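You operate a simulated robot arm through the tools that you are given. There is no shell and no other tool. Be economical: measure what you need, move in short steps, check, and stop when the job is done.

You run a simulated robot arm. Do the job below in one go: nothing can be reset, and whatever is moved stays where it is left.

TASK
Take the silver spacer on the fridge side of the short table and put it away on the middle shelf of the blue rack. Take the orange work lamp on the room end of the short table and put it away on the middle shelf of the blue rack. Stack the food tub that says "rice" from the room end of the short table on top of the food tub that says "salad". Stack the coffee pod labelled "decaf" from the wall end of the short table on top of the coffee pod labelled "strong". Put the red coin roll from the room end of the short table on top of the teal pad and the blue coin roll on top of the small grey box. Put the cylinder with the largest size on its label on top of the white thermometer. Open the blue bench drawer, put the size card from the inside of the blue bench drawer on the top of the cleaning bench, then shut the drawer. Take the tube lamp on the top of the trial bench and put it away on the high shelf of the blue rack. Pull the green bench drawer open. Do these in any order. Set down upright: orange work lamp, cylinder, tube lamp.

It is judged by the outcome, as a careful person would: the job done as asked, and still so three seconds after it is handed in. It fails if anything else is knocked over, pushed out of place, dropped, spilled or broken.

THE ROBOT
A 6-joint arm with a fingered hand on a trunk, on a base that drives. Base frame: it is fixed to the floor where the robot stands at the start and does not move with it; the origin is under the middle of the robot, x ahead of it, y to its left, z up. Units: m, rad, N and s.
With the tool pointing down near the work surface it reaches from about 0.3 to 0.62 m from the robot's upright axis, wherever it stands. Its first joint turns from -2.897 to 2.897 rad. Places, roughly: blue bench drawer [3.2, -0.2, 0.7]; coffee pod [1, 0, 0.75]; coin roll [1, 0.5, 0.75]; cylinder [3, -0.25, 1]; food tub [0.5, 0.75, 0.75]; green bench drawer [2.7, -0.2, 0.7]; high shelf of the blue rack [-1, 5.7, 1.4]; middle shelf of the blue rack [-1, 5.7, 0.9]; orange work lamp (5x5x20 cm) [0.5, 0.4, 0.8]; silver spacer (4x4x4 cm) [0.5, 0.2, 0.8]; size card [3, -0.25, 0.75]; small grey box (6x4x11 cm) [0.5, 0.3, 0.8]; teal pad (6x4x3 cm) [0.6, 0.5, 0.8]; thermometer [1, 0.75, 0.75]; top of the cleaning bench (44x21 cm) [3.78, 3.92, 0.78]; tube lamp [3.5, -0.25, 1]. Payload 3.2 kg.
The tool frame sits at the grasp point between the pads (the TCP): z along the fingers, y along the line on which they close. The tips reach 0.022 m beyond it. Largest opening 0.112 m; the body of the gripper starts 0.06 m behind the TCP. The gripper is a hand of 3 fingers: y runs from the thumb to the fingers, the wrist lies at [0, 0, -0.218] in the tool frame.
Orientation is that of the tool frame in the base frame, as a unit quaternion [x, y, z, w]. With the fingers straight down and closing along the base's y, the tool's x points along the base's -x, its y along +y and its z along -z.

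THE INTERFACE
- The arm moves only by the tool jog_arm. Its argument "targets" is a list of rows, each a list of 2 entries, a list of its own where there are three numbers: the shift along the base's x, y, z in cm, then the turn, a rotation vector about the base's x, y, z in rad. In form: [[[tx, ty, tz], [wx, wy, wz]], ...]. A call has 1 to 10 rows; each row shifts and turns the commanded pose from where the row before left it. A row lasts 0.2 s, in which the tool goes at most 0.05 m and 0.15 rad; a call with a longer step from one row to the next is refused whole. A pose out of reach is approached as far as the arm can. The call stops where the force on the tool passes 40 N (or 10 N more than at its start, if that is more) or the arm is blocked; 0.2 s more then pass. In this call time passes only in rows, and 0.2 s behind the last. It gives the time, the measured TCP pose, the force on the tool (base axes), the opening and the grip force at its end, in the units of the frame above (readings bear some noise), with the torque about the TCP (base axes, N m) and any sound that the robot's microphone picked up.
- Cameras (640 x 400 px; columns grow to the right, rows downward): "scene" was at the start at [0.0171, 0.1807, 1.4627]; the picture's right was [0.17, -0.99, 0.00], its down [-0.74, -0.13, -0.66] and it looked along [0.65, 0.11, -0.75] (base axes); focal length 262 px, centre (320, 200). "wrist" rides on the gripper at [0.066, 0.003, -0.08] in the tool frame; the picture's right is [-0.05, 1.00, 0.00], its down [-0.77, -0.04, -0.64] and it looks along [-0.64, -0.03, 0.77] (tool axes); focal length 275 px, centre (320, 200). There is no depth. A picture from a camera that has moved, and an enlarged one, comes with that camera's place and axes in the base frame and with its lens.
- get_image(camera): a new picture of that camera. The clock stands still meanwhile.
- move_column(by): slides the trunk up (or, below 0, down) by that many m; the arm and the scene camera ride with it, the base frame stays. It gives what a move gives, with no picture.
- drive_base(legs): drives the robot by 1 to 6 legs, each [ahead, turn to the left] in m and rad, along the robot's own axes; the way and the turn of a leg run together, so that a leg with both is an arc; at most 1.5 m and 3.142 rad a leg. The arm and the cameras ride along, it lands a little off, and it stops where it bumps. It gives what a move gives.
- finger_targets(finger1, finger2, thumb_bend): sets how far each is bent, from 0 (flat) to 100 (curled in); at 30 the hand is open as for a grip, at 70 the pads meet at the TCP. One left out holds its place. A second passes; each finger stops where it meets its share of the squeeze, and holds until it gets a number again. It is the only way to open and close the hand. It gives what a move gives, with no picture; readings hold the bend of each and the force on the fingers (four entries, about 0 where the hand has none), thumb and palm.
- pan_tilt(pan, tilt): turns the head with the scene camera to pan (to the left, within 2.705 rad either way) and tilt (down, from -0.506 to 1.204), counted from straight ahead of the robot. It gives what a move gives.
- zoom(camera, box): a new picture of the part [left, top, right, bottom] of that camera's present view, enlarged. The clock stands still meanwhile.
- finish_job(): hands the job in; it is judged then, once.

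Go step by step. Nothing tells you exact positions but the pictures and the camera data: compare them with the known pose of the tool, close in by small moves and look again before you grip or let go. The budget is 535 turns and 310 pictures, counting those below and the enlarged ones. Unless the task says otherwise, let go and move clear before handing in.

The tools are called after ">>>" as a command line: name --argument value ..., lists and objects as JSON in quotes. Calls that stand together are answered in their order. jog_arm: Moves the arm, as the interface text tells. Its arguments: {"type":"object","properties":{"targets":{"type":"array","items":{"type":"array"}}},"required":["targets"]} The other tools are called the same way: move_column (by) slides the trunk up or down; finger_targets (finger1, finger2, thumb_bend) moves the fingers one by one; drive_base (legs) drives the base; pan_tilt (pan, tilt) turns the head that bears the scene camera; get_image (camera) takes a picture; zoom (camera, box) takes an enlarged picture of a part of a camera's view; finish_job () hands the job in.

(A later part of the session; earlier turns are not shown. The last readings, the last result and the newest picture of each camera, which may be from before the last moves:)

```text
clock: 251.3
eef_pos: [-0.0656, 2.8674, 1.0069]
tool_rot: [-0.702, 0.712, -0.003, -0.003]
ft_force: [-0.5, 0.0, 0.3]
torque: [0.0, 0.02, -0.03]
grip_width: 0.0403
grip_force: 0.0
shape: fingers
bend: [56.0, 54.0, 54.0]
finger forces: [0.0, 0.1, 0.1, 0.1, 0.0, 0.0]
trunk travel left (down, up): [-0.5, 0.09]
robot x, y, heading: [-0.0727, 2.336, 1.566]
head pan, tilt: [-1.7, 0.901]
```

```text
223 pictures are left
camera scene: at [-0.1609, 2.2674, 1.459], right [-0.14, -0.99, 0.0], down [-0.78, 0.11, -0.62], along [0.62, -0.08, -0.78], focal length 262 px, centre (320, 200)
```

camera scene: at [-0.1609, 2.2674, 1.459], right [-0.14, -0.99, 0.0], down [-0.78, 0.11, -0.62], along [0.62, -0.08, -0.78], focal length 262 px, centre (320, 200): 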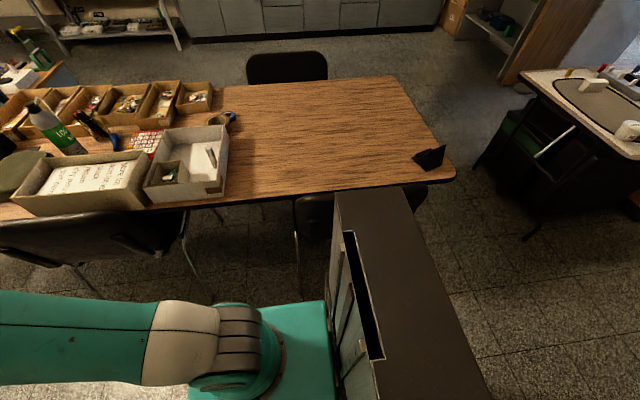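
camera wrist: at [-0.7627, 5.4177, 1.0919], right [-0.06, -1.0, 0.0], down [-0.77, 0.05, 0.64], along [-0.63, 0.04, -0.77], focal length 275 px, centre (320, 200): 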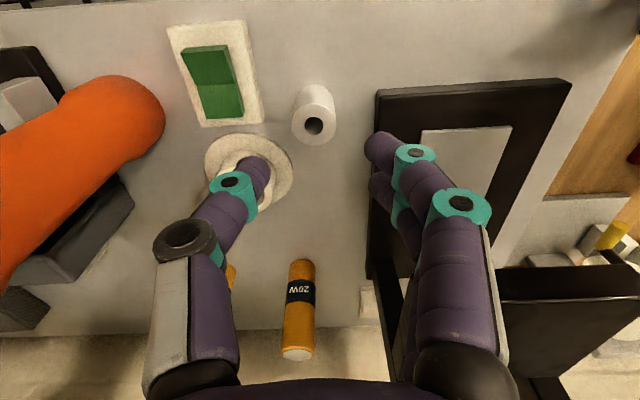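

>>> drive_base --legs '[[-1.3, 0], [0, 0.22], [-0.95, 0], [0, -0.21]]'

>>> pan_tilt --pan -1.3 --tilt 0.8

>>> get_image --camera "scene"

```text
clock: 264.1
eef_pos: [0.1482, 0.6195, 1.0044]
tool_rot: [0.716, -0.698, 0.003, 0.002]
ft_force: [-0.4, -0.4, -0.9]
torque: [0.02, 0.02, 0.01]
grip_width: 0.0401
grip_force: 0.0
shape: fingers
bend: [56.0, 54.0, 54.0]
finger forces: [0.0, 0.0, 0.0, 0.1, 0.0, 0.1]
trunk travel left (down, up): [-0.5, 0.09]
robot x, y, heading: [0.1653, 0.0897, 1.609]
head pan, tilt: [-1.7, 0.901]
```

```text
clock: 265.0
eef_pos: [0.147, 0.6196, 1.0054]
tool_rot: [0.716, -0.698, 0.003, 0.004]
ft_force: [-0.3, 1.2, -0.4]
torque: [-0.01, 0.0, 0.01]
grip_width: 0.0405
grip_force: 0.1
shape: fingers
bend: [56.0, 54.0, 54.0]
finger forces: [0.0, 0.0, 0.1, 0.0, 0.1, 0.0]
trunk travel left (down, up): [-0.5, 0.09]
robot x, y, heading: [0.1653, 0.0888, 1.605]
head pan, tilt: [-1.3, 0.799]
```

```text
222 pictures are left
camera scene: at [0.077, 0.0486, 1.4669], right [0.3, -0.95, 0.0], down [-0.68, -0.21, -0.7], along [0.67, 0.21, -0.72], focal length 262 px, centre (320, 200)
```

scene: 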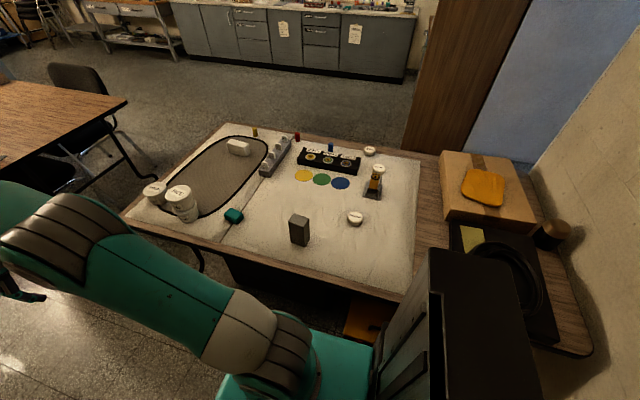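

>>> jog_arm --targets '[[[4.4, -0.3, -1.5], [0, 0, -0.0873]], [[4.4, -0.7, -1.5], [0, 0, -0.0873]], [[4.3, -1.0, -1.5], [0, 0, -0.0873]], [[4.4, -1.4, -1], [0, 0, -0.0873]], [[4.33, -1.62, 0], [0, 0, -0.0873]], [[4.17, -1.99, 0], [0, 0, -0.0873]], [[3.98, -2.34, 0], [0, 0, -0.0873]], [[3.76, -2.68, 0], [0, 0, -0.0873]], [[3.51, -3.0, 0], [0, 0, -0.0873]], [[3.24, -3.3, 0], [0, 0, -0.0873]]]'

>>> jog_arm --targets '[[[2.94, -3.56, 0], [0, 0, -0.0873]], [[2.62, -3.81, 0], [0, 0, -0.0873]], [[2.27, -4.02, 0], [0, 0, -0.0873]], [[1.92, -4.2, 0], [0, 0, -0.0873]], [[1.54, -4.36, 0], [0, 0, -0.0873]], [[1.16, -4.47, 0], [0, 0, -0.0873]], [[0.76, -4.56, 0], [0, 0, -0.0873]], [[0.36, -4.6, 0], [0, 0, -0.0873]]]'

>>> finger_targets --finger1 34 --finger2 34 --thumb_bend 34

>>> get_image --camera "wrist"

```text
clock: 267.2
eef_pos: [0.5518, 0.4369, 0.9507]
tool_rot: [-0.354, 0.935, -0.001, -0.006]
ft_force: [-0.1, 0.0, -0.5]
torque: [0.02, 0.0, 0.01]
grip_width: 0.0402
grip_force: 0.1
shape: fingers
bend: [56.0, 54.0, 54.0]
finger forces: [0.0, 0.0, 0.0, 0.0, 0.0, 0.0]
trunk travel left (down, up): [-0.5, 0.09]
robot x, y, heading: [0.165, 0.0921, 1.6]
head pan, tilt: [-1.3, 0.799]
```

```text
clock: 269.0
eef_pos: [0.6909, 0.1016, 0.95]
tool_rot: [-0.012, 1.0, 0.001, -0.005]
ft_force: [-0.2, 0.5, 0.0]
torque: [0.01, 0.01, 0.01]
grip_width: 0.0404
grip_force: 0.0
shape: fingers
bend: [56.0, 54.0, 54.0]
finger forces: [0.0, 0.1, 0.0, 0.0, 0.0, 0.0]
trunk travel left (down, up): [-0.5, 0.09]
robot x, y, heading: [0.1663, 0.0903, 1.599]
head pan, tilt: [-1.3, 0.799]
```

```text
clock: 270.0
eef_pos: [0.6913, 0.1028, 0.9496]
tool_rot: [-0.014, 1.0, 0.0, -0.005]
ft_force: [1.3, 0.3, -1.2]
torque: [-0.01, -0.03, 0.01]
grip_width: 0.1002
grip_force: 0.0
shape: fingers
bend: [34.0, 34.0, 34.0]
finger forces: [0.0, 0.0, 0.0, 0.0, 0.0, 0.0]
trunk travel left (down, up): [-0.5, 0.09]
robot x, y, heading: [0.1632, 0.0849, 1.6]
head pan, tilt: [-1.3, 0.799]
```

```text
221 pictures are left
camera wrist: at [0.6248, 0.1037, 1.0304], right [0.02, 1.0, 0.0], down [0.78, -0.02, 0.63], along [0.63, -0.01, -0.78], focal length 275 px, centre (320, 200)
```

wrist: 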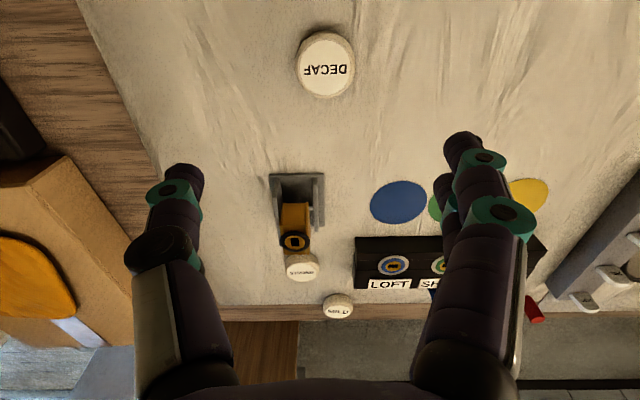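

>>> jog_arm --targets '[[[-0.2, 0.6, -4.5], [0.0, 0.009, 0.02]], [[0, 0, -4.5], [0, 0, 0]], [[0, 0, -4], [0, 0, 0]]]'

>>> get_image --camera "wrist"

```text
clock: 270.8
eef_pos: [0.6889, 0.1057, 0.8187]
tool_rot: [-0.023, 1.0, 0.001, -0.008]
ft_force: [-0.2, 0.7, 0.0]
torque: [0.0, -0.01, 0.01]
grip_width: 0.1001
grip_force: 0.0
shape: fingers
bend: [34.0, 34.0, 34.0]
finger forces: [0.1, 0.1, 0.0, 0.0, 0.0, 0.0]
trunk travel left (down, up): [-0.5, 0.09]
robot x, y, heading: [0.1617, 0.0917, 1.597]
head pan, tilt: [-1.3, 0.799]
```

```text
220 pictures are left
camera wrist: at [0.6228, 0.1061, 0.8996], right [0.0, 1.0, 0.0], down [0.78, 0.0, 0.62], along [0.62, 0.0, -0.78], focal length 275 px, centre (320, 200)
```

wrist: 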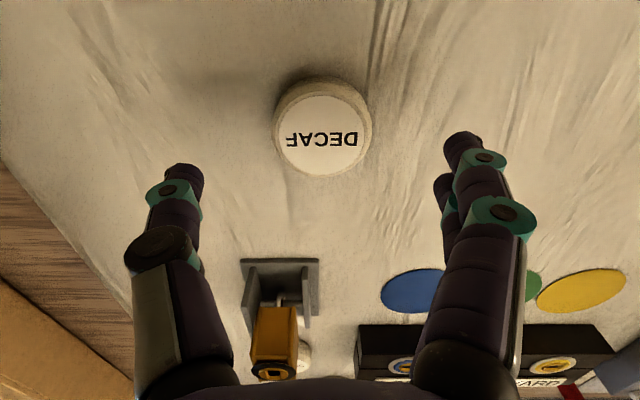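

>>> jog_arm --targets '[[[-0.2, 0, -3], [0, -0.016, 0]], [[0, 0, -1.9], [0, 0, 0]]]'

>>> finger_targets --finger1 65 --finger2 65 --thumb_bend 65

>>> get_image --camera "wrist"

```text
clock: 271.4
eef_pos: [0.6854, 0.1083, 0.7729]
tool_rot: [-0.023, 1.0, 0.0, -0.001]
ft_force: [-0.2, 1.0, 0.6]
torque: [-0.02, -0.02, 0.02]
grip_width: 0.1002
grip_force: 0.0
shape: fingers
bend: [34.0, 34.0, 34.0]
finger forces: [0.1, 0.1, 0.0, 0.1, 0.0, 0.1]
trunk travel left (down, up): [-0.5, 0.09]
robot x, y, heading: [0.1649, 0.0881, 1.607]
head pan, tilt: [-1.3, 0.799]
```

```text
clock: 272.4
eef_pos: [0.685, 0.1083, 0.7728]
tool_rot: [-0.024, 1.0, 0.0, -0.001]
ft_force: [-0.5, -0.2, -0.8]
torque: [0.01, -0.04, 0.01]
grip_width: 0.0464
grip_force: 13.3
shape: fingers
bend: [56.0, 54.0, 57.0]
finger forces: [6.1, 7.4, 0.0, 0.0, 13.1, 0.0]
trunk travel left (down, up): [-0.5, 0.09]
robot x, y, heading: [0.1601, 0.0882, 1.597]
head pan, tilt: [-1.3, 0.799]
```

```text
219 pictures are left
camera wrist: at [0.6188, 0.1071, 0.8524], right [0.0, 1.0, 0.0], down [0.77, 0.0, 0.63], along [0.63, 0.0, -0.77], focal length 275 px, centre (320, 200)
```

wrist: 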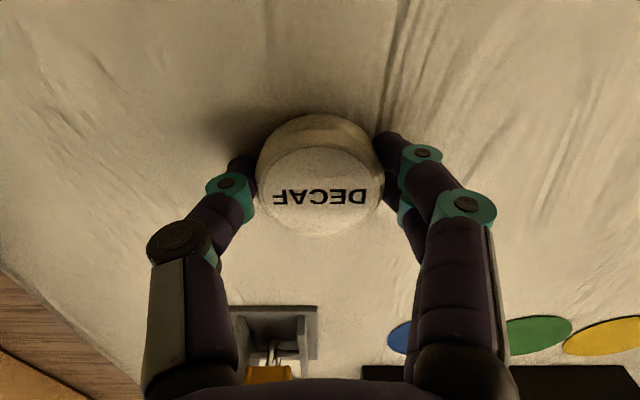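

Decaf held. Lift, and drive around the room end of the table with the arm kept over the table side.

>>> jog_arm --targets '[[[0, 0, 4], [0, 0, 0]], [[0, 0, 4.5], [0, 0, 0]], [[0, 0, 4.5], [0, 0, 0]], [[-1, 0, 4.5], [0, 0, 0]], [[-1, 0, 3], [0, 0, 0]]]'

>>> drive_base --legs '[[1.2, 0], [0, -1.6]]'

>>> pan_tilt --pan 0.0 --tilt 0.8

>>> get_image --camera "scene"

```text
clock: 273.6
eef_pos: [0.6665, 0.1048, 0.9751]
tool_rot: [-0.022, 1.0, -0.001, 0.0]
ft_force: [0.5, 0.1, -0.9]
torque: [-0.01, 0.0, 0.01]
grip_width: 0.0461
grip_force: 13.6
shape: fingers
bend: [56.0, 54.0, 57.0]
finger forces: [6.1, 7.4, 0.0, 0.1, 13.0, 0.1]
trunk travel left (down, up): [-0.5, 0.09]
robot x, y, heading: [0.1652, 0.0879, 1.599]
head pan, tilt: [-1.3, 0.799]
```

```text
clock: 283.5
eef_pos: [0.1334, 0.7745, 0.9744]
tool_rot: [0.697, 0.717, 0.001, -0.001]
ft_force: [0.9, -0.4, 0.4]
torque: [-0.02, 0.03, 0.02]
grip_width: 0.0462
grip_force: 12.9
shape: fingers
bend: [56.0, 54.0, 57.0]
finger forces: [5.9, 7.4, 0.0, 0.1, 12.9, 0.0]
trunk travel left (down, up): [-0.5, 0.09]
robot x, y, heading: [0.1236, 1.2781, 0.013]
head pan, tilt: [-1.3, 0.799]
```

```text
clock: 284.9
eef_pos: [0.1336, 0.7751, 0.9755]
tool_rot: [0.697, 0.718, 0.0, -0.001]
ft_force: [1.1, -1.1, -0.2]
torque: [0.02, -0.01, -0.03]
grip_width: 0.0459
grip_force: 13.7
shape: fingers
bend: [56.0, 54.0, 57.0]
finger forces: [5.9, 7.4, 0.0, 0.0, 13.0, 0.0]
trunk travel left (down, up): [-0.5, 0.09]
robot x, y, heading: [0.125, 1.2772, 0.013]
head pan, tilt: [0.0, 0.799]
```

```text
218 pictures are left
camera scene: at [0.1427, 1.4447, 1.4669], right [0.02, -1.0, 0.0], down [-0.72, -0.01, -0.7], along [0.7, 0.01, -0.72], focal length 262 px, centre (320, 200)
```

scene: 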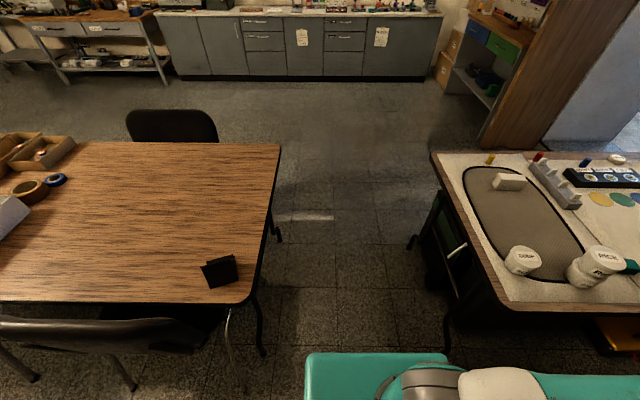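

>>> drive_base --legs '[[1.33, -0.013], [0, -1.571]]'

>>> pan_tilt --pan 0.0 --tilt 0.6

>>> get_image --camera "scene"

```text
clock: 295.4
eef_pos: [0.9596, 1.2845, 0.9765]
tool_rot: [1.0, 0.015, 0.001, 0.0]
ft_force: [0.6, -0.3, 0.0]
torque: [-0.02, -0.01, 0.01]
grip_width: 0.0453
grip_force: 12.7
shape: fingers
bend: [56.0, 54.0, 57.0]
finger forces: [5.8, 7.4, 0.0, 0.0, 12.9, 0.0]
trunk travel left (down, up): [-0.5, 0.09]
robot x, y, heading: [1.4611, 1.2928, -1.555]
head pan, tilt: [0.0, 0.799]
```

```text
clock: 296.2
eef_pos: [0.9592, 1.2862, 0.9757]
tool_rot: [1.0, 0.015, 0.001, 0.0]
ft_force: [0.4, 0.0, -0.4]
torque: [-0.02, -0.04, 0.01]
grip_width: 0.0458
grip_force: 12.9
shape: fingers
bend: [56.0, 54.0, 57.0]
finger forces: [5.8, 7.4, 0.0, 0.1, 12.9, 0.1]
trunk travel left (down, up): [-0.5, 0.09]
robot x, y, heading: [1.4615, 1.297, -1.557]
head pan, tilt: [0.0, 0.6]
```

```text
217 pictures are left
camera scene: at [1.6277, 1.2689, 1.4837], right [-1.0, -0.02, 0.0], down [-0.01, 0.57, -0.82], along [0.01, -0.82, -0.57], focal length 262 px, centre (320, 200)
```

scene: 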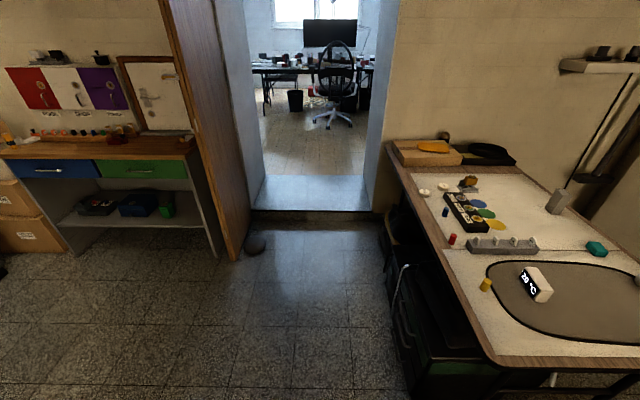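

>>> drive_base --legs '[[1.2, -0.015]]'

>>> get_image --camera "wrist"

>>> pan_tilt --pan -1.0 --tilt 0.9

>>> get_image --camera "scene"

```text
clock: 299.2
eef_pos: [0.9715, 0.912, 0.974]
tool_rot: [1.0, -0.026, 0.002, 0.001]
ft_force: [-0.8, 1.3, -0.2]
torque: [-0.05, 0.0, -0.01]
grip_width: 0.0455
grip_force: 14.0
shape: fingers
bend: [57.0, 54.0, 57.0]
finger forces: [5.9, 7.7, 0.1, 0.0, 13.1, 0.1]
trunk travel left (down, up): [-0.5, 0.09]
robot x, y, heading: [1.4794, 0.8787, -1.722]
head pan, tilt: [0.0, 0.6]
stopped in leg 1: the robot was blocked; the commanded pose is now the measured one
```

```text
216 pictures are left
camera wrist: at [1.0362, 0.906, 1.0546], right [-0.1, -1.0, 0.0], down [-0.77, 0.08, 0.63], along [-0.63, 0.06, -0.77], focal length 275 px, centre (320, 200)
```

wrist: 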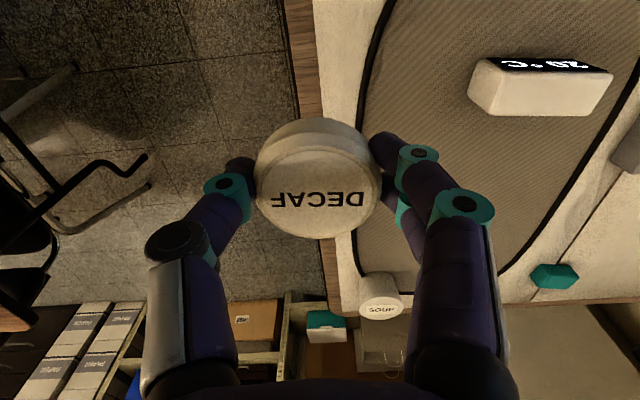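

```text
clock: 300.4
eef_pos: [0.9726, 0.9125, 0.974]
tool_rot: [1.0, -0.026, 0.002, 0.0]
ft_force: [-0.1, 0.4, -1.0]
torque: [-0.01, 0.01, -0.02]
grip_width: 0.0453
grip_force: 13.6
shape: fingers
bend: [57.0, 54.0, 57.0]
finger forces: [5.9, 7.6, 0.0, 0.0, 13.1, 0.1]
trunk travel left (down, up): [-0.5, 0.09]
robot x, y, heading: [1.4844, 0.8743, -1.733]
head pan, tilt: [-1.0, 0.901]
```

```text
215 pictures are left
camera scene: at [1.5856, 0.8835, 1.459], right [-0.4, 0.91, 0.0], down [0.72, 0.32, -0.62], along [-0.57, -0.25, -0.78], focal length 262 px, centre (320, 200)
```

scene: 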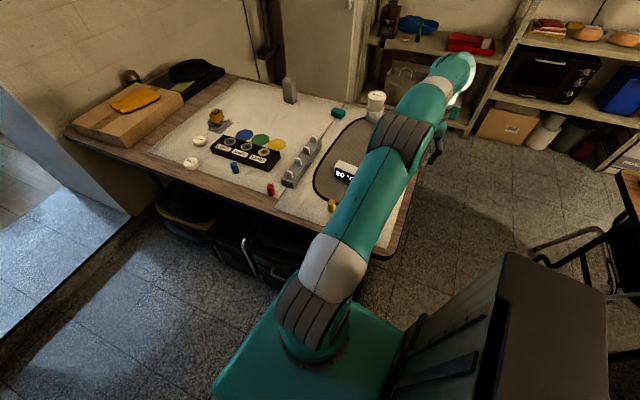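

The base's right front caught luggage that sticks out under the table. I back up, straighten and go along about 5 cm farther out.

>>> drive_base --legs '[[-0.3, 0], [0, 0.165]]'

>>> get_image --camera "scene"

```text
clock: 303.1
eef_pos: [1.0204, 1.1228, 0.9761]
tool_rot: [0.998, 0.055, 0.001, -0.001]
ft_force: [0.0, -0.1, 0.0]
torque: [0.0, 0.0, -0.03]
grip_width: 0.0454
grip_force: 13.4
shape: fingers
bend: [57.0, 54.0, 57.0]
finger forces: [5.8, 7.7, 0.0, 0.0, 13.0, 0.0]
trunk travel left (down, up): [-0.5, 0.09]
robot x, y, heading: [1.5304, 1.1734, -1.561]
head pan, tilt: [-1.0, 0.901]
```

```text
214 pictures are left
camera scene: at [1.6298, 1.1941, 1.459], right [-0.55, 0.84, 0.0], down [0.66, 0.43, -0.62], along [-0.52, -0.34, -0.78], focal length 262 px, centre (320, 200)
```

scene: 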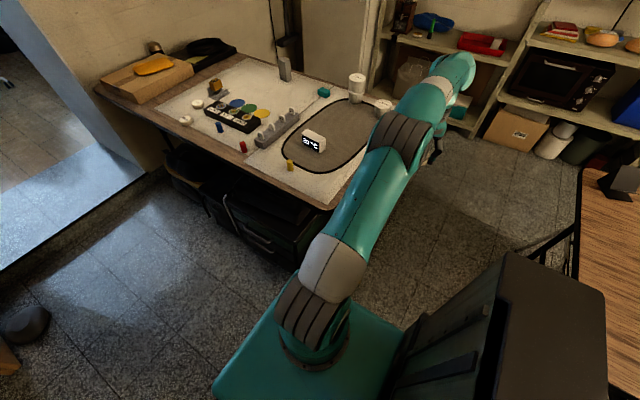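

>>> drive_base --legs '[[0, 0.02], [0.6, 0]]'

>>> get_image --camera "scene"

```text
clock: 306.9
eef_pos: [1.0333, 0.5233, 0.9752]
tool_rot: [0.998, 0.058, 0.001, 0.0]
ft_force: [0.7, 0.0, -0.5]
torque: [0.0, -0.01, -0.02]
grip_width: 0.0457
grip_force: 13.5
shape: fingers
bend: [57.0, 54.0, 57.0]
finger forces: [5.8, 7.7, 0.1, 0.1, 13.0, 0.0]
trunk travel left (down, up): [-0.5, 0.09]
robot x, y, heading: [1.544, 0.5776, -1.553]
head pan, tilt: [-1.0, 0.901]
```

```text
213 pictures are left
camera scene: at [1.6426, 0.5982, 1.459], right [-0.55, 0.83, 0.0], down [0.65, 0.43, -0.62], along [-0.52, -0.34, -0.78], focal length 262 px, centre (320, 200)
```

scene: 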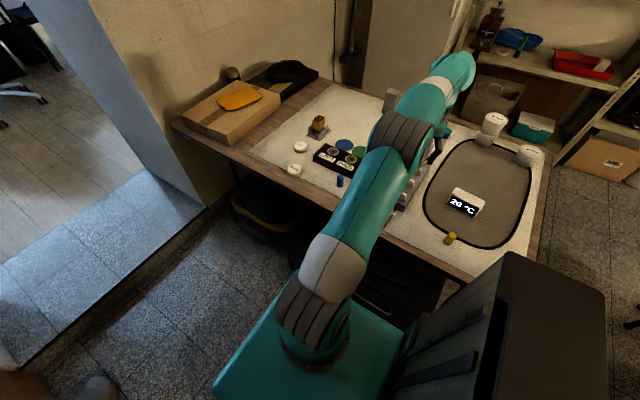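

>>> drive_base --legs '[[0.46, 0]]'

>>> get_image --camera "wrist"

```text
clock: 309.6
eef_pos: [1.0386, 0.0652, 0.9768]
tool_rot: [0.998, 0.056, 0.0, 0.0]
ft_force: [-0.2, -0.1, -0.4]
torque: [-0.02, -0.03, -0.02]
grip_width: 0.0452
grip_force: 12.9
shape: fingers
bend: [57.0, 54.0, 57.0]
finger forces: [5.8, 7.7, 0.0, 0.1, 13.0, 0.0]
trunk travel left (down, up): [-0.5, 0.09]
robot x, y, heading: [1.5487, 0.1196, -1.555]
head pan, tilt: [-1.0, 0.901]
```

```text
212 pictures are left
camera wrist: at [1.1043, 0.0692, 1.0552], right [0.07, -1.0, 0.0], down [-0.77, -0.05, 0.63], along [-0.63, -0.04, -0.77], focal length 275 px, centre (320, 200)
```

wrist: 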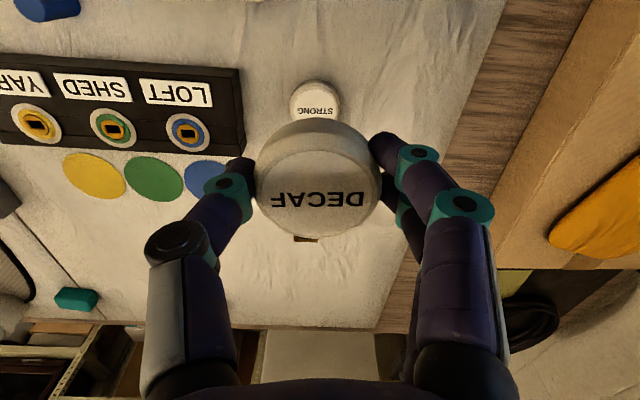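

>>> jog_arm --targets '[[[0, 0, -4], [0, 0, 0]], [[-1, 0, -4], [0, 0, 0]], [[-2, 0.2, -2], [0, 0, 0]], [[-1, 0, -1], [0, 0, 0]]]'

>>> get_image --camera "wrist"

```text
clock: 310.6
eef_pos: [0.9977, 0.0672, 0.8658]
tool_rot: [0.998, 0.056, 0.001, 0.0]
ft_force: [0.0, -0.1, -0.5]
torque: [0.03, 0.01, 0.01]
grip_width: 0.0455
grip_force: 12.8
shape: fingers
bend: [57.0, 54.0, 57.0]
finger forces: [5.5, 7.6, 0.0, 0.0, 12.9, 0.0]
trunk travel left (down, up): [-0.5, 0.09]
robot x, y, heading: [1.5434, 0.1126, -1.559]
head pan, tilt: [-1.0, 0.901]
```

```text
211 pictures are left
camera wrist: at [1.0633, 0.0718, 0.9462], right [0.07, -1.0, 0.0], down [-0.77, -0.05, 0.63], along [-0.63, -0.04, -0.77], focal length 275 px, centre (320, 200)
```

wrist: 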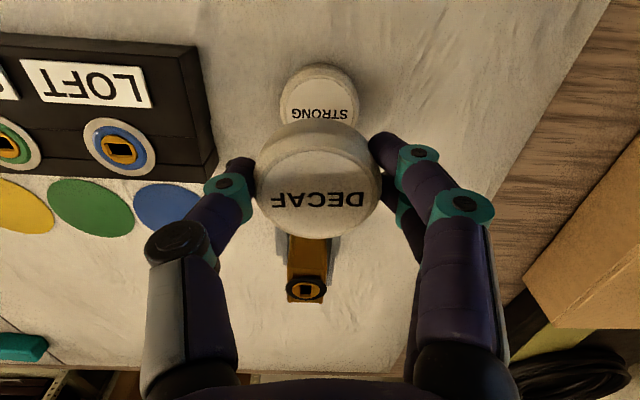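

>>> jog_arm --targets '[[[-0.8, 0.1, -2.5], [0, 0, 0]], [[0, 0, -2.2], [0, 0, 0]]]'

>>> get_image --camera "wrist"

```text
clock: 311.2
eef_pos: [0.9913, 0.0678, 0.8184]
tool_rot: [0.998, 0.055, 0.001, 0.0]
ft_force: [-0.8, -0.1, -1.1]
torque: [0.0, 0.0, 0.01]
grip_width: 0.0454
grip_force: 13.2
shape: fingers
bend: [57.0, 54.0, 57.0]
finger forces: [5.5, 7.8, 0.0, 0.0, 12.8, 0.0]
trunk travel left (down, up): [-0.5, 0.09]
robot x, y, heading: [1.5441, 0.1147, -1.555]
head pan, tilt: [-1.0, 0.901]
```

```text
210 pictures are left
camera wrist: at [1.0555, 0.0722, 0.8981], right [0.07, -1.0, 0.0], down [-0.77, -0.05, 0.63], along [-0.63, -0.04, -0.77], focal length 275 px, centre (320, 200)
```

wrist: 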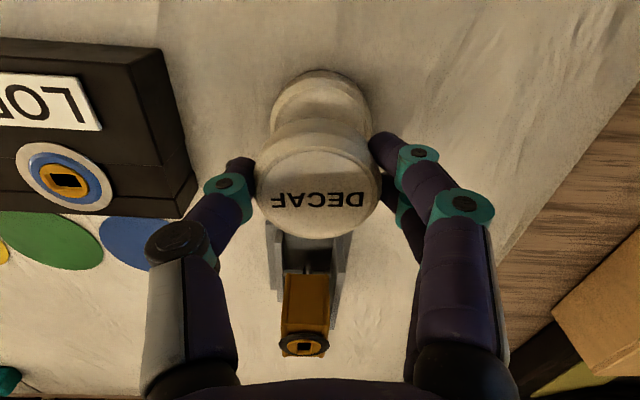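

>>> jog_arm --targets '[[[0, 0, -0.8], [0, 0, 0]], [[0, 0, -0.4], [0, 0, 0]], [[0, 0, -0.3], [0, 0, 0]]]'

```text
clock: 312.0
eef_pos: [0.9906, 0.0692, 0.8031]
tool_rot: [0.998, 0.056, 0.001, 0.0]
ft_force: [0.3, 1.1, -0.1]
torque: [0.0, 0.02, -0.01]
grip_width: 0.0454
grip_force: 13.0
shape: fingers
bend: [57.0, 54.0, 57.0]
finger forces: [5.6, 7.7, 0.1, 0.0, 12.7, 0.0]
trunk travel left (down, up): [-0.5, 0.09]
robot x, y, heading: [1.5485, 0.1139, -1.559]
head pan, tilt: [-1.0, 0.901]
```

>>> jog_arm --targets '[[[0, 0, -0.3], [0, 0, 0]], [[0, 0, -0.2], [0, 0, 0]]]'

```text
clock: 312.6
eef_pos: [0.9911, 0.0685, 0.7977]
tool_rot: [0.998, 0.057, 0.001, 0.0]
ft_force: [-0.7, 1.0, -0.5]
torque: [0.02, -0.05, 0.01]
grip_width: 0.0454
grip_force: 12.7
shape: fingers
bend: [57.0, 54.0, 57.0]
finger forces: [5.5, 7.8, 0.0, 0.0, 12.7, 0.0]
trunk travel left (down, up): [-0.5, 0.09]
robot x, y, heading: [1.5432, 0.1193, -1.562]
head pan, tilt: [-1.0, 0.901]
```

>>> jog_arm --targets '[[[0, 0, -0.2], [0, 0, 0]], [[0, 0, -0.2], [0, 0, 0]]]'

>>> get_image --camera "wrist"

```text
clock: 313.2
eef_pos: [0.9913, 0.0688, 0.7939]
tool_rot: [0.998, 0.056, 0.001, 0.0]
ft_force: [-0.4, -0.7, 2.0]
torque: [0.02, 0.04, -0.01]
grip_width: 0.0455
grip_force: 12.8
shape: fingers
bend: [57.0, 54.0, 57.0]
finger forces: [5.7, 7.8, 0.0, 0.1, 12.8, 0.0]
trunk travel left (down, up): [-0.5, 0.09]
robot x, y, heading: [1.5474, 0.1177, -1.559]
head pan, tilt: [-1.0, 0.901]
```

```text
209 pictures are left
camera wrist: at [1.0565, 0.0728, 0.8743], right [0.07, -1.0, 0.0], down [-0.77, -0.05, 0.63], along [-0.63, -0.04, -0.77], focal length 275 px, centre (320, 200)
```

wrist: 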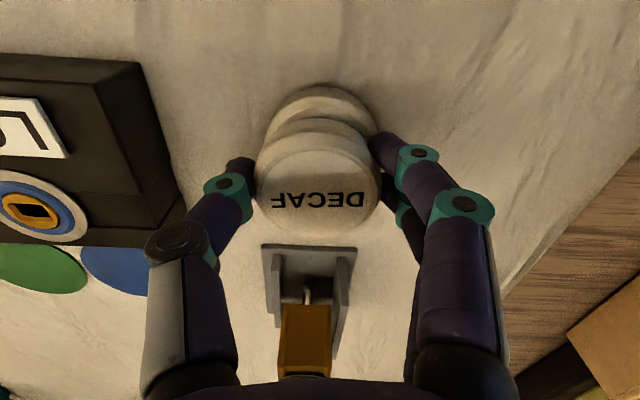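

>>> jog_arm --targets '[[[0, 0, -0.1], [0, 0, 0]]]'

>>> finger_targets --finger1 46 --finger2 45 --thumb_bend 46

>>> finger_targets --finger1 36 --finger2 36 --thumb_bend 36

>>> jog_arm --targets '[[[0, 0, 2], [0, 0, 0]], [[0, 0, 4], [0, 0, 0]], [[1, 0, 4], [0, 0, 0]], [[2, 0, 3], [0, 0, 0]]]'

>>> get_image --camera "wrist"

```text
clock: 313.6
eef_pos: [0.9915, 0.0693, 0.794]
tool_rot: [0.998, 0.056, -0.001, -0.001]
ft_force: [-1.6, 1.1, 5.8]
torque: [0.03, 0.02, -0.01]
grip_width: 0.045
grip_force: 13.4
shape: fingers
bend: [57.0, 54.0, 58.0]
finger forces: [5.8, 7.8, 0.1, 0.1, 13.1, 0.0]
trunk travel left (down, up): [-0.5, 0.09]
robot x, y, heading: [1.5492, 0.1156, -1.558]
head pan, tilt: [-1.0, 0.901]
```

```text
clock: 314.6
eef_pos: [0.9909, 0.0688, 0.7933]
tool_rot: [0.998, 0.056, 0.0, -0.001]
ft_force: [0.5, 0.7, 0.2]
torque: [0.01, 0.02, -0.05]
grip_width: 0.0656
grip_force: 0.0
shape: fingers
bend: [46.0, 45.0, 46.0]
finger forces: [0.0, 0.1, 0.0, 0.0, 0.0, 0.1]
trunk travel left (down, up): [-0.5, 0.09]
robot x, y, heading: [1.5462, 0.1173, -1.558]
head pan, tilt: [-1.0, 0.901]
```

```text
clock: 315.6
eef_pos: [0.992, 0.0681, 0.7926]
tool_rot: [0.998, 0.057, 0.001, 0.0]
ft_force: [-0.2, -0.4, 0.7]
torque: [0.01, 0.0, 0.0]
grip_width: 0.0945
grip_force: 0.0
shape: fingers
bend: [36.0, 36.0, 36.0]
finger forces: [0.1, 0.0, 0.0, 0.0, 0.1, 0.0]
trunk travel left (down, up): [-0.5, 0.09]
robot x, y, heading: [1.5475, 0.1168, -1.561]
head pan, tilt: [-1.0, 0.901]
```

```text
clock: 316.6
eef_pos: [1.0211, 0.0671, 0.9244]
tool_rot: [0.998, 0.057, 0.0, 0.0]
ft_force: [1.0, -0.1, -0.4]
torque: [-0.03, -0.01, -0.01]
grip_width: 0.0944
grip_force: 0.2
shape: fingers
bend: [36.0, 36.0, 36.0]
finger forces: [0.0, 0.1, 0.0, 0.0, 0.1, 0.0]
trunk travel left (down, up): [-0.5, 0.09]
robot x, y, heading: [1.5504, 0.1172, -1.564]
head pan, tilt: [-1.0, 0.901]
```

```text
208 pictures are left
camera wrist: at [1.0861, 0.0706, 1.0043], right [0.07, -1.0, 0.0], down [-0.77, -0.05, 0.63], along [-0.63, -0.04, -0.77], focal length 275 px, centre (320, 200)
```

wrist: 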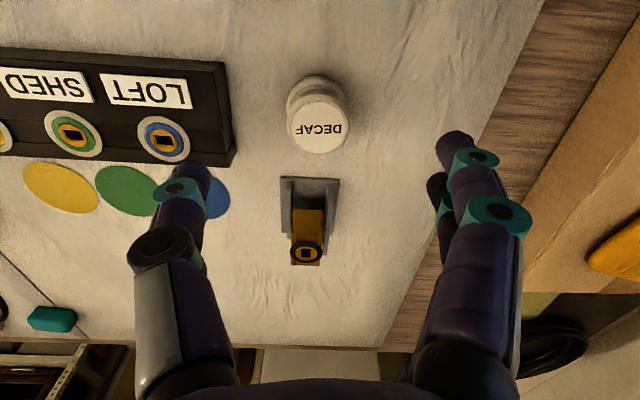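

Decaf is on strong. Next the blue coin roll: reverse a little and look.

>>> drive_base --legs '[[-0.24, 0]]'

>>> get_image --camera "wrist"

>>> get_image --camera "scene"

```text
clock: 318.4
eef_pos: [1.0165, 0.3018, 0.9231]
tool_rot: [0.998, 0.057, 0.001, 0.0]
ft_force: [0.2, 0.2, 0.0]
torque: [-0.03, -0.01, 0.03]
grip_width: 0.0944
grip_force: 0.2
shape: fingers
bend: [36.0, 36.0, 36.0]
finger forces: [0.0, 0.0, 0.0, 0.1, 0.0, 0.1]
trunk travel left (down, up): [-0.5, 0.09]
robot x, y, heading: [1.5444, 0.3511, -1.557]
head pan, tilt: [-1.0, 0.901]
```

```text
207 pictures are left
camera wrist: at [1.0829, 0.3069, 1.0039], right [0.07, -1.0, 0.0], down [-0.77, -0.05, 0.63], along [-0.63, -0.04, -0.77], focal length 275 px, centre (320, 200)
```

wrist: 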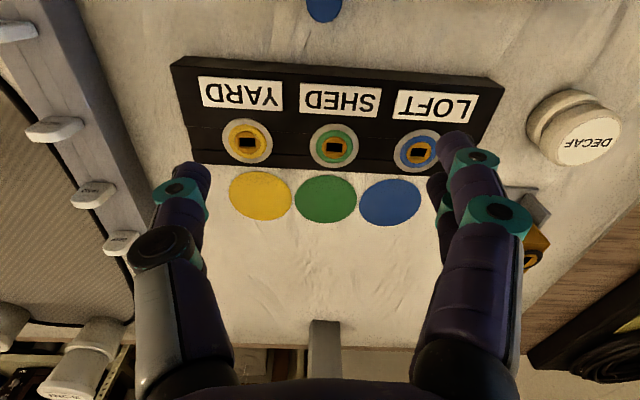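

```text
206 pictures are left
camera scene: at [1.646, 0.3752, 1.459], right [-0.55, 0.83, 0.0], down [0.65, 0.43, -0.62], along [-0.52, -0.34, -0.78], focal length 262 px, centre (320, 200)
```

scene: 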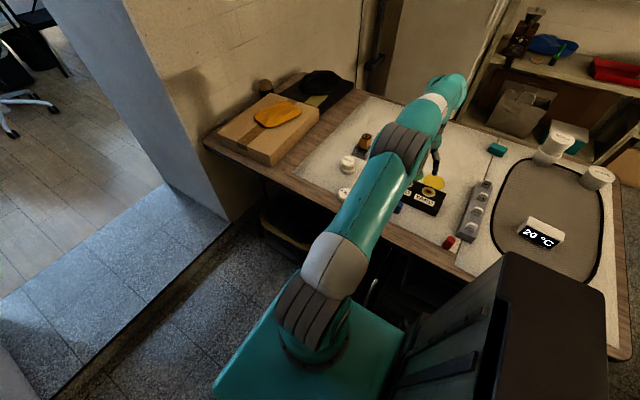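

>>> jog_arm --targets '[[[4, 0, 0], [0, 0, 0]], [[3, 0, -1], [0, 0, 0]]]'

>>> get_image --camera "wrist"

```text
clock: 319.0
eef_pos: [1.0884, 0.3039, 0.9163]
tool_rot: [0.998, 0.057, 0.0, 0.0]
ft_force: [-0.3, 0.0, 0.4]
torque: [-0.01, 0.01, 0.0]
grip_width: 0.0949
grip_force: 0.0
shape: fingers
bend: [36.0, 36.0, 36.0]
finger forces: [0.1, 0.0, 0.0, 0.0, 0.0, 0.0]
trunk travel left (down, up): [-0.5, 0.09]
robot x, y, heading: [1.543, 0.3539, -1.564]
head pan, tilt: [-1.0, 0.901]
```

```text
205 pictures are left
camera wrist: at [1.1537, 0.308, 0.9954], right [0.07, -1.0, 0.0], down [-0.77, -0.05, 0.64], along [-0.63, -0.04, -0.77], focal length 275 px, centre (320, 200)
```

wrist: 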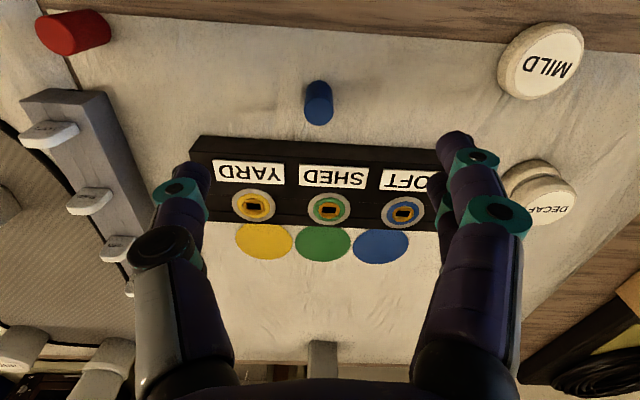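

Blue roll at (1.070, 0.303), 4.5 cm clear of the label box. Descend over it.

>>> jog_arm --targets '[[[-1.8, 0, -4], [0, 0, 0]], [[0, 0, -4], [0, 0, 0]], [[0, 0, -1.5], [0, 0, 0]]]'

>>> get_image --camera "wrist"

```text
clock: 319.8
eef_pos: [1.0705, 0.3013, 0.8191]
tool_rot: [0.998, 0.057, 0.001, 0.0]
ft_force: [-0.4, 0.1, 1.0]
torque: [-0.01, -0.01, 0.02]
grip_width: 0.0946
grip_force: 0.1
shape: fingers
bend: [36.0, 36.0, 36.0]
finger forces: [0.0, 0.1, 0.1, 0.1, 0.0, 0.1]
trunk travel left (down, up): [-0.5, 0.09]
robot x, y, heading: [1.5442, 0.3502, -1.56]
head pan, tilt: [-1.0, 0.901]
```

```text
204 pictures are left
camera wrist: at [1.1357, 0.3061, 0.8992], right [0.07, -1.0, 0.0], down [-0.77, -0.05, 0.63], along [-0.63, -0.04, -0.77], focal length 275 px, centre (320, 200)
```

wrist: 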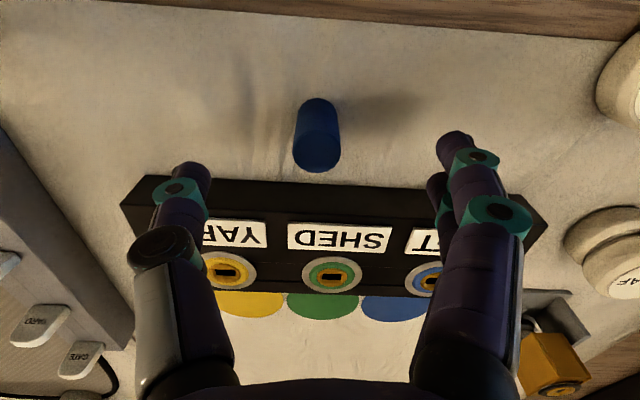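

>>> jog_arm --targets '[[[0.2, 0.1, -2.5], [0, 0, 0]], [[0, 0, -2.1], [0, 0, 0]]]'

>>> finger_targets --finger1 78 --finger2 78 --thumb_bend 78

>>> get_image --camera "wrist"

```text
clock: 320.4
eef_pos: [1.0717, 0.3033, 0.7724]
tool_rot: [0.998, 0.056, 0.001, 0.0]
ft_force: [-0.2, -0.7, -0.7]
torque: [0.01, 0.02, 0.03]
grip_width: 0.0946
grip_force: 0.1
shape: fingers
bend: [36.0, 36.0, 36.0]
finger forces: [0.0, 0.0, 0.0, 0.0, 0.0, 0.0]
trunk travel left (down, up): [-0.5, 0.09]
robot x, y, heading: [1.5436, 0.3524, -1.561]
head pan, tilt: [-1.0, 0.901]
```

```text
clock: 321.4
eef_pos: [1.071, 0.3027, 0.7723]
tool_rot: [0.998, 0.056, 0.001, 0.0]
ft_force: [0.8, 0.8, -1.5]
torque: [0.02, -0.02, -0.01]
grip_width: 0.0134
grip_force: 17.7
shape: fingers
bend: [73.0, 71.0, 67.0]
finger forces: [7.7, 10.1, 0.0, 0.0, 16.9, 0.1]
trunk travel left (down, up): [-0.5, 0.09]
robot x, y, heading: [1.5443, 0.352, -1.556]
head pan, tilt: [-1.0, 0.901]
```

```text
203 pictures are left
camera wrist: at [1.1369, 0.3073, 0.8525], right [0.07, -1.0, 0.0], down [-0.77, -0.05, 0.63], along [-0.63, -0.04, -0.77], focal length 275 px, centre (320, 200)
```

wrist: 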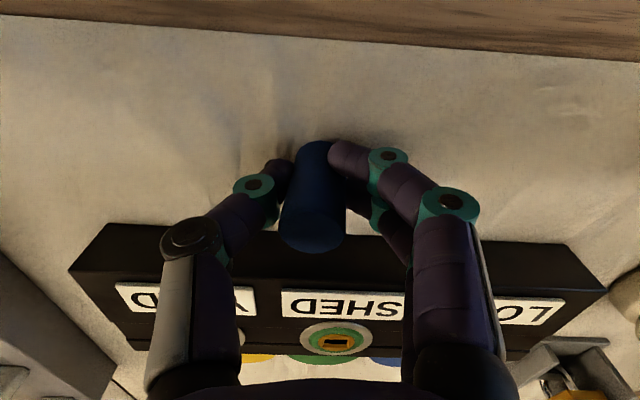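

Blue roll gripped. Lift and retrace the route to the near side.

>>> jog_arm --targets '[[[0, 0, 4], [0, 0, 0]], [[0, 0, 4.5], [0, 0, 0]], [[0, 0, 4.5], [0, 0, 0]], [[0, 0, 4.5], [0, 0, 0]], [[0, 0, 3], [0, 0, 0]]]'

>>> get_image --camera "wrist"

>>> drive_base --legs '[[-0.94, 0], [0, 1.57]]'

```text
clock: 322.6
eef_pos: [1.0704, 0.3035, 0.9774]
tool_rot: [0.998, 0.057, 0.0, 0.0]
ft_force: [0.4, 0.0, -0.7]
torque: [0.0, 0.04, 0.02]
grip_width: 0.0133
grip_force: 17.7
shape: fingers
bend: [74.0, 72.0, 67.0]
finger forces: [8.1, 10.3, 0.0, 0.1, 16.6, 0.1]
trunk travel left (down, up): [-0.5, 0.09]
robot x, y, heading: [1.5418, 0.351, -1.561]
head pan, tilt: [-1.0, 0.901]
```

```text
202 pictures are left
camera wrist: at [1.1363, 0.3078, 1.0578], right [0.07, -1.0, 0.0], down [-0.77, -0.05, 0.63], along [-0.63, -0.04, -0.77], focal length 275 px, centre (320, 200)
```

wrist: 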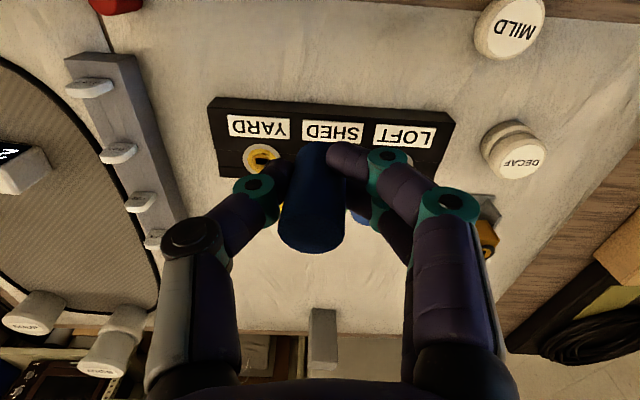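

```text
clock: 331.3
eef_pos: [1.5763, 0.8223, 0.9763]
tool_rot: [0.671, 0.741, 0.001, 0.0]
ft_force: [-0.1, 1.0, -0.8]
torque: [0.02, -0.04, 0.01]
grip_width: 0.0129
grip_force: 17.3
shape: fingers
bend: [74.0, 72.0, 67.0]
finger forces: [7.3, 10.4, 0.1, 0.0, 16.2, 0.0]
trunk travel left (down, up): [-0.5, 0.09]
robot x, y, heading: [1.5339, 1.2979, -0.006]
head pan, tilt: [-1.0, 0.901]
```

>>> drive_base --legs '[[-1.4, 0], [0, 1.575], [-0.88, 0]]'

>>> get_image --camera "wrist"

```text
clock: 346.5
eef_pos: [0.6043, 0.4539, 0.9779]
tool_rot: [-0.054, 0.999, 0.0, -0.001]
ft_force: [0.1, 0.2, -0.4]
torque: [-0.01, 0.01, -0.01]
grip_width: 0.0128
grip_force: 16.9
shape: fingers
bend: [74.0, 72.0, 67.0]
finger forces: [6.5, 10.3, 0.0, 0.0, 16.0, 0.0]
trunk travel left (down, up): [-0.5, 0.09]
robot x, y, heading: [0.1318, 0.4082, 1.579]
head pan, tilt: [-1.0, 0.901]
```

```text
201 pictures are left
camera wrist: at [0.5376, 0.4502, 1.0572], right [-0.06, 1.0, 0.0], down [0.77, 0.05, 0.63], along [0.63, 0.04, -0.77], focal length 275 px, centre (320, 200)
```

wrist: 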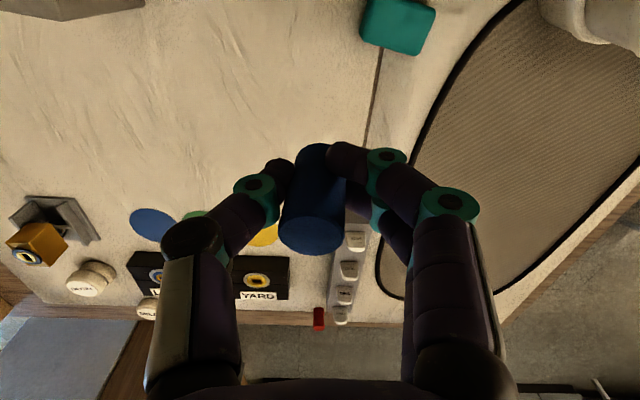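

>>> jog_arm --targets '[[[-2.5, -4, 0], [0, 0, 0]], [[-2.5, -4, 0], [0, 0, 0]], [[-2.5, -4, 0], [0, 0, 0]], [[-2.5, -4, 0], [0, 0, 0]]]'

>>> get_image --camera "wrist"

```text
clock: 347.5
eef_pos: [0.5003, 0.2932, 0.9786]
tool_rot: [-0.054, 0.999, 0.0, -0.001]
ft_force: [-0.1, -0.5, -1.7]
torque: [0.03, 0.0, -0.01]
grip_width: 0.0126
grip_force: 16.9
shape: fingers
bend: [74.0, 72.0, 67.0]
finger forces: [6.4, 10.5, 0.0, 0.1, 16.1, 0.0]
trunk travel left (down, up): [-0.5, 0.09]
robot x, y, heading: [0.1295, 0.4117, 1.58]
head pan, tilt: [-1.0, 0.901]
```

```text
200 pictures are left
camera wrist: at [0.4348, 0.2893, 1.058], right [-0.06, 1.0, 0.0], down [0.77, 0.05, 0.63], along [0.63, 0.04, -0.77], focal length 275 px, centre (320, 200)
```

wrist: 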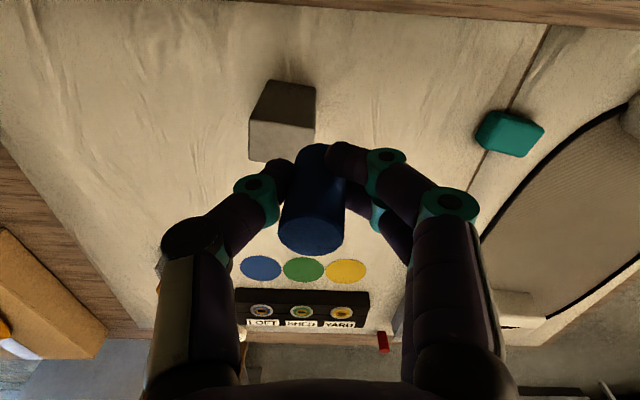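

Box top centre at (0.546, 0.264). Move above and lower.

>>> jog_arm --targets '[[[2.3, -1.4, -2], [0, 0, 0]], [[2.3, -1.5, -2], [0, 0, 0]], [[0, 0, -2.5], [0, 0, 0]]]'

>>> get_image --camera "wrist"

>>> pan_tilt --pan -1.7 --tilt 0.8

>>> get_image --camera "scene"

```text
clock: 348.3
eef_pos: [0.5506, 0.2659, 0.9118]
tool_rot: [-0.055, 0.999, 0.0, -0.001]
ft_force: [-0.6, 0.1, -1.5]
torque: [0.02, -0.01, -0.01]
grip_width: 0.0123
grip_force: 16.5
shape: fingers
bend: [74.0, 72.0, 67.0]
finger forces: [6.6, 10.5, 0.0, 0.0, 15.9, 0.1]
trunk travel left (down, up): [-0.5, 0.09]
robot x, y, heading: [0.1307, 0.4063, 1.578]
head pan, tilt: [-1.0, 0.901]
```

```text
199 pictures are left
camera wrist: at [0.4839, 0.2616, 0.9916], right [-0.06, 1.0, 0.0], down [0.77, 0.05, 0.63], along [0.63, 0.04, -0.77], focal length 275 px, centre (320, 200)
```

wrist: 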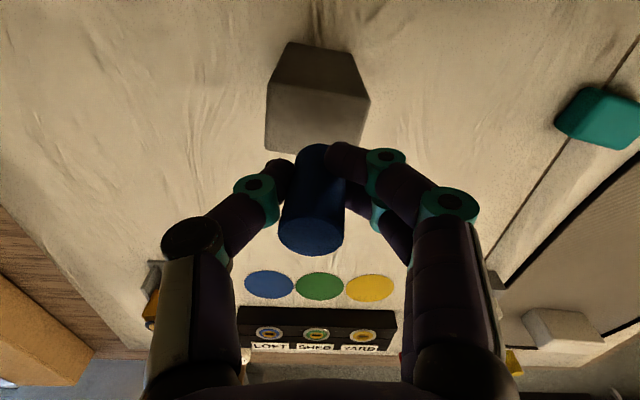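

```text
clock: 349.4
eef_pos: [0.5492, 0.2669, 0.9121]
tool_rot: [-0.053, 0.999, 0.001, -0.001]
ft_force: [-0.1, -0.8, -1.3]
torque: [0.0, 0.0, -0.01]
grip_width: 0.0122
grip_force: 16.5
shape: fingers
bend: [74.0, 72.0, 67.0]
finger forces: [6.6, 10.4, 0.0, 0.1, 16.0, 0.1]
trunk travel left (down, up): [-0.5, 0.09]
robot x, y, heading: [0.1333, 0.4084, 1.577]
head pan, tilt: [-1.7, 0.799]
```

```text
198 pictures are left
camera scene: at [0.0456, 0.3385, 1.4669], right [-0.12, -0.99, 0.0], down [-0.71, 0.09, -0.7], along [0.69, -0.08, -0.72], focal length 262 px, centre (320, 200)
```

scene: 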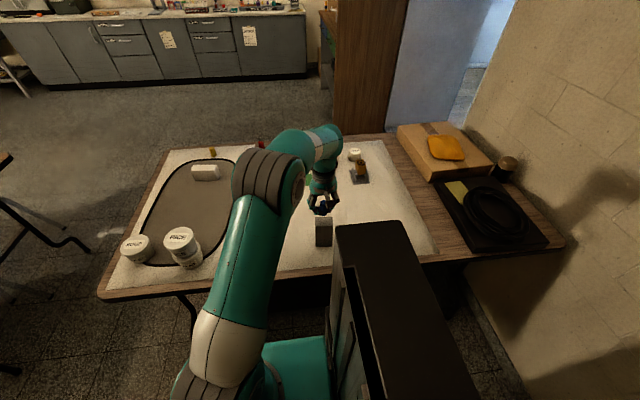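

>>> jog_arm --targets '[[[-0.3, -0.3, -1.5], [0, 0, 0]]]'

>>> zoom --camera "scene" --box '[270, 160, 380, 260]'

>>> get_image --camera "wrist"

```text
clock: 349.8
eef_pos: [0.5466, 0.2634, 0.8973]
tool_rot: [-0.054, 0.999, 0.0, -0.001]
ft_force: [0.1, -0.2, -1.8]
torque: [0.0, 0.02, 0.02]
grip_width: 0.012
grip_force: 17.0
shape: fingers
bend: [74.0, 72.0, 67.0]
finger forces: [6.6, 10.6, 0.1, 0.0, 16.0, 0.0]
trunk travel left (down, up): [-0.5, 0.09]
robot x, y, heading: [0.1299, 0.4055, 1.582]
head pan, tilt: [-1.7, 0.799]
```

```text
4.00 times, centred on (325, 210) of scene
camera zoom: at [0.0457, 0.3384, 1.4669], right [-0.12, -0.99, 0.0], down [-0.71, 0.09, -0.7], along [0.69, -0.09, -0.72], focal length 1047 px, centre (300, 160)
```

zoom: 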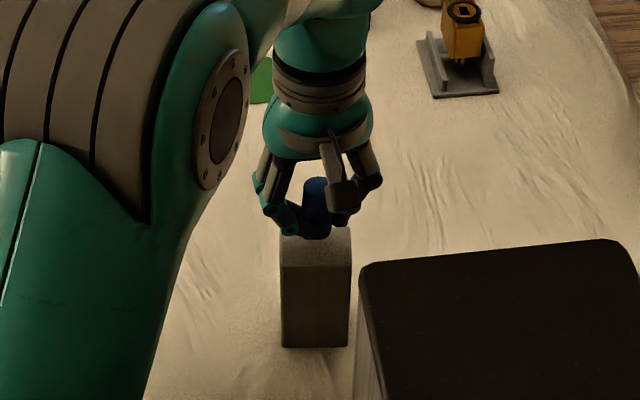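

```text
196 pictures are left
camera wrist: at [0.4809, 0.2586, 0.9771], right [-0.06, 1.0, 0.0], down [0.77, 0.05, 0.63], along [0.63, 0.04, -0.77], focal length 275 px, centre (320, 200)
```

wrist: 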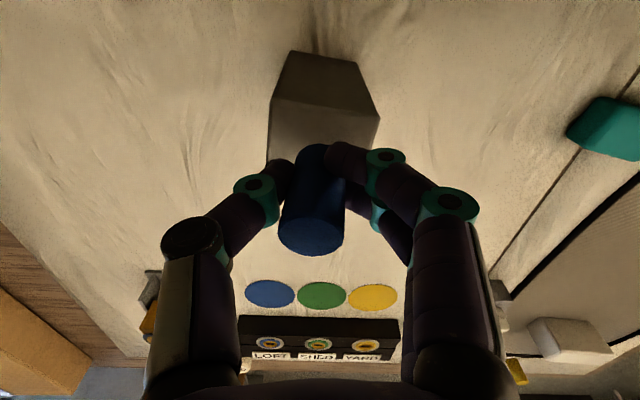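

>>> jog_arm --targets '[[[0.2, 0, -0.7], [0, 0, 0]], [[0, 0, -0.4], [0, 0, 0]], [[0, 0, -0.3], [0, 0, 0]]]'

```text
clock: 350.6
eef_pos: [0.5488, 0.2636, 0.8843]
tool_rot: [-0.054, 0.999, 0.001, 0.0]
ft_force: [0.0, -0.3, -1.3]
torque: [0.01, 0.02, -0.01]
grip_width: 0.0122
grip_force: 17.2
shape: fingers
bend: [74.0, 72.0, 67.0]
finger forces: [6.8, 10.5, 0.1, 0.0, 15.8, 0.0]
trunk travel left (down, up): [-0.5, 0.09]
robot x, y, heading: [0.1318, 0.4059, 1.575]
head pan, tilt: [-1.7, 0.799]
```

>>> jog_arm --targets '[[[0, 0, -0.2], [0, 0, 0]], [[0, 0, -0.2], [0, 0, 0]]]'

```text
clock: 351.2
eef_pos: [0.5494, 0.2633, 0.8791]
tool_rot: [-0.054, 0.999, -0.001, -0.002]
ft_force: [-0.2, 0.1, 2.4]
torque: [-0.06, 0.0, 0.02]
grip_width: 0.0119
grip_force: 17.6
shape: fingers
bend: [74.0, 72.0, 67.0]
finger forces: [6.8, 10.9, 0.0, 0.0, 16.9, 0.0]
trunk travel left (down, up): [-0.5, 0.09]
robot x, y, heading: [0.1315, 0.4091, 1.577]
head pan, tilt: [-1.7, 0.799]
```

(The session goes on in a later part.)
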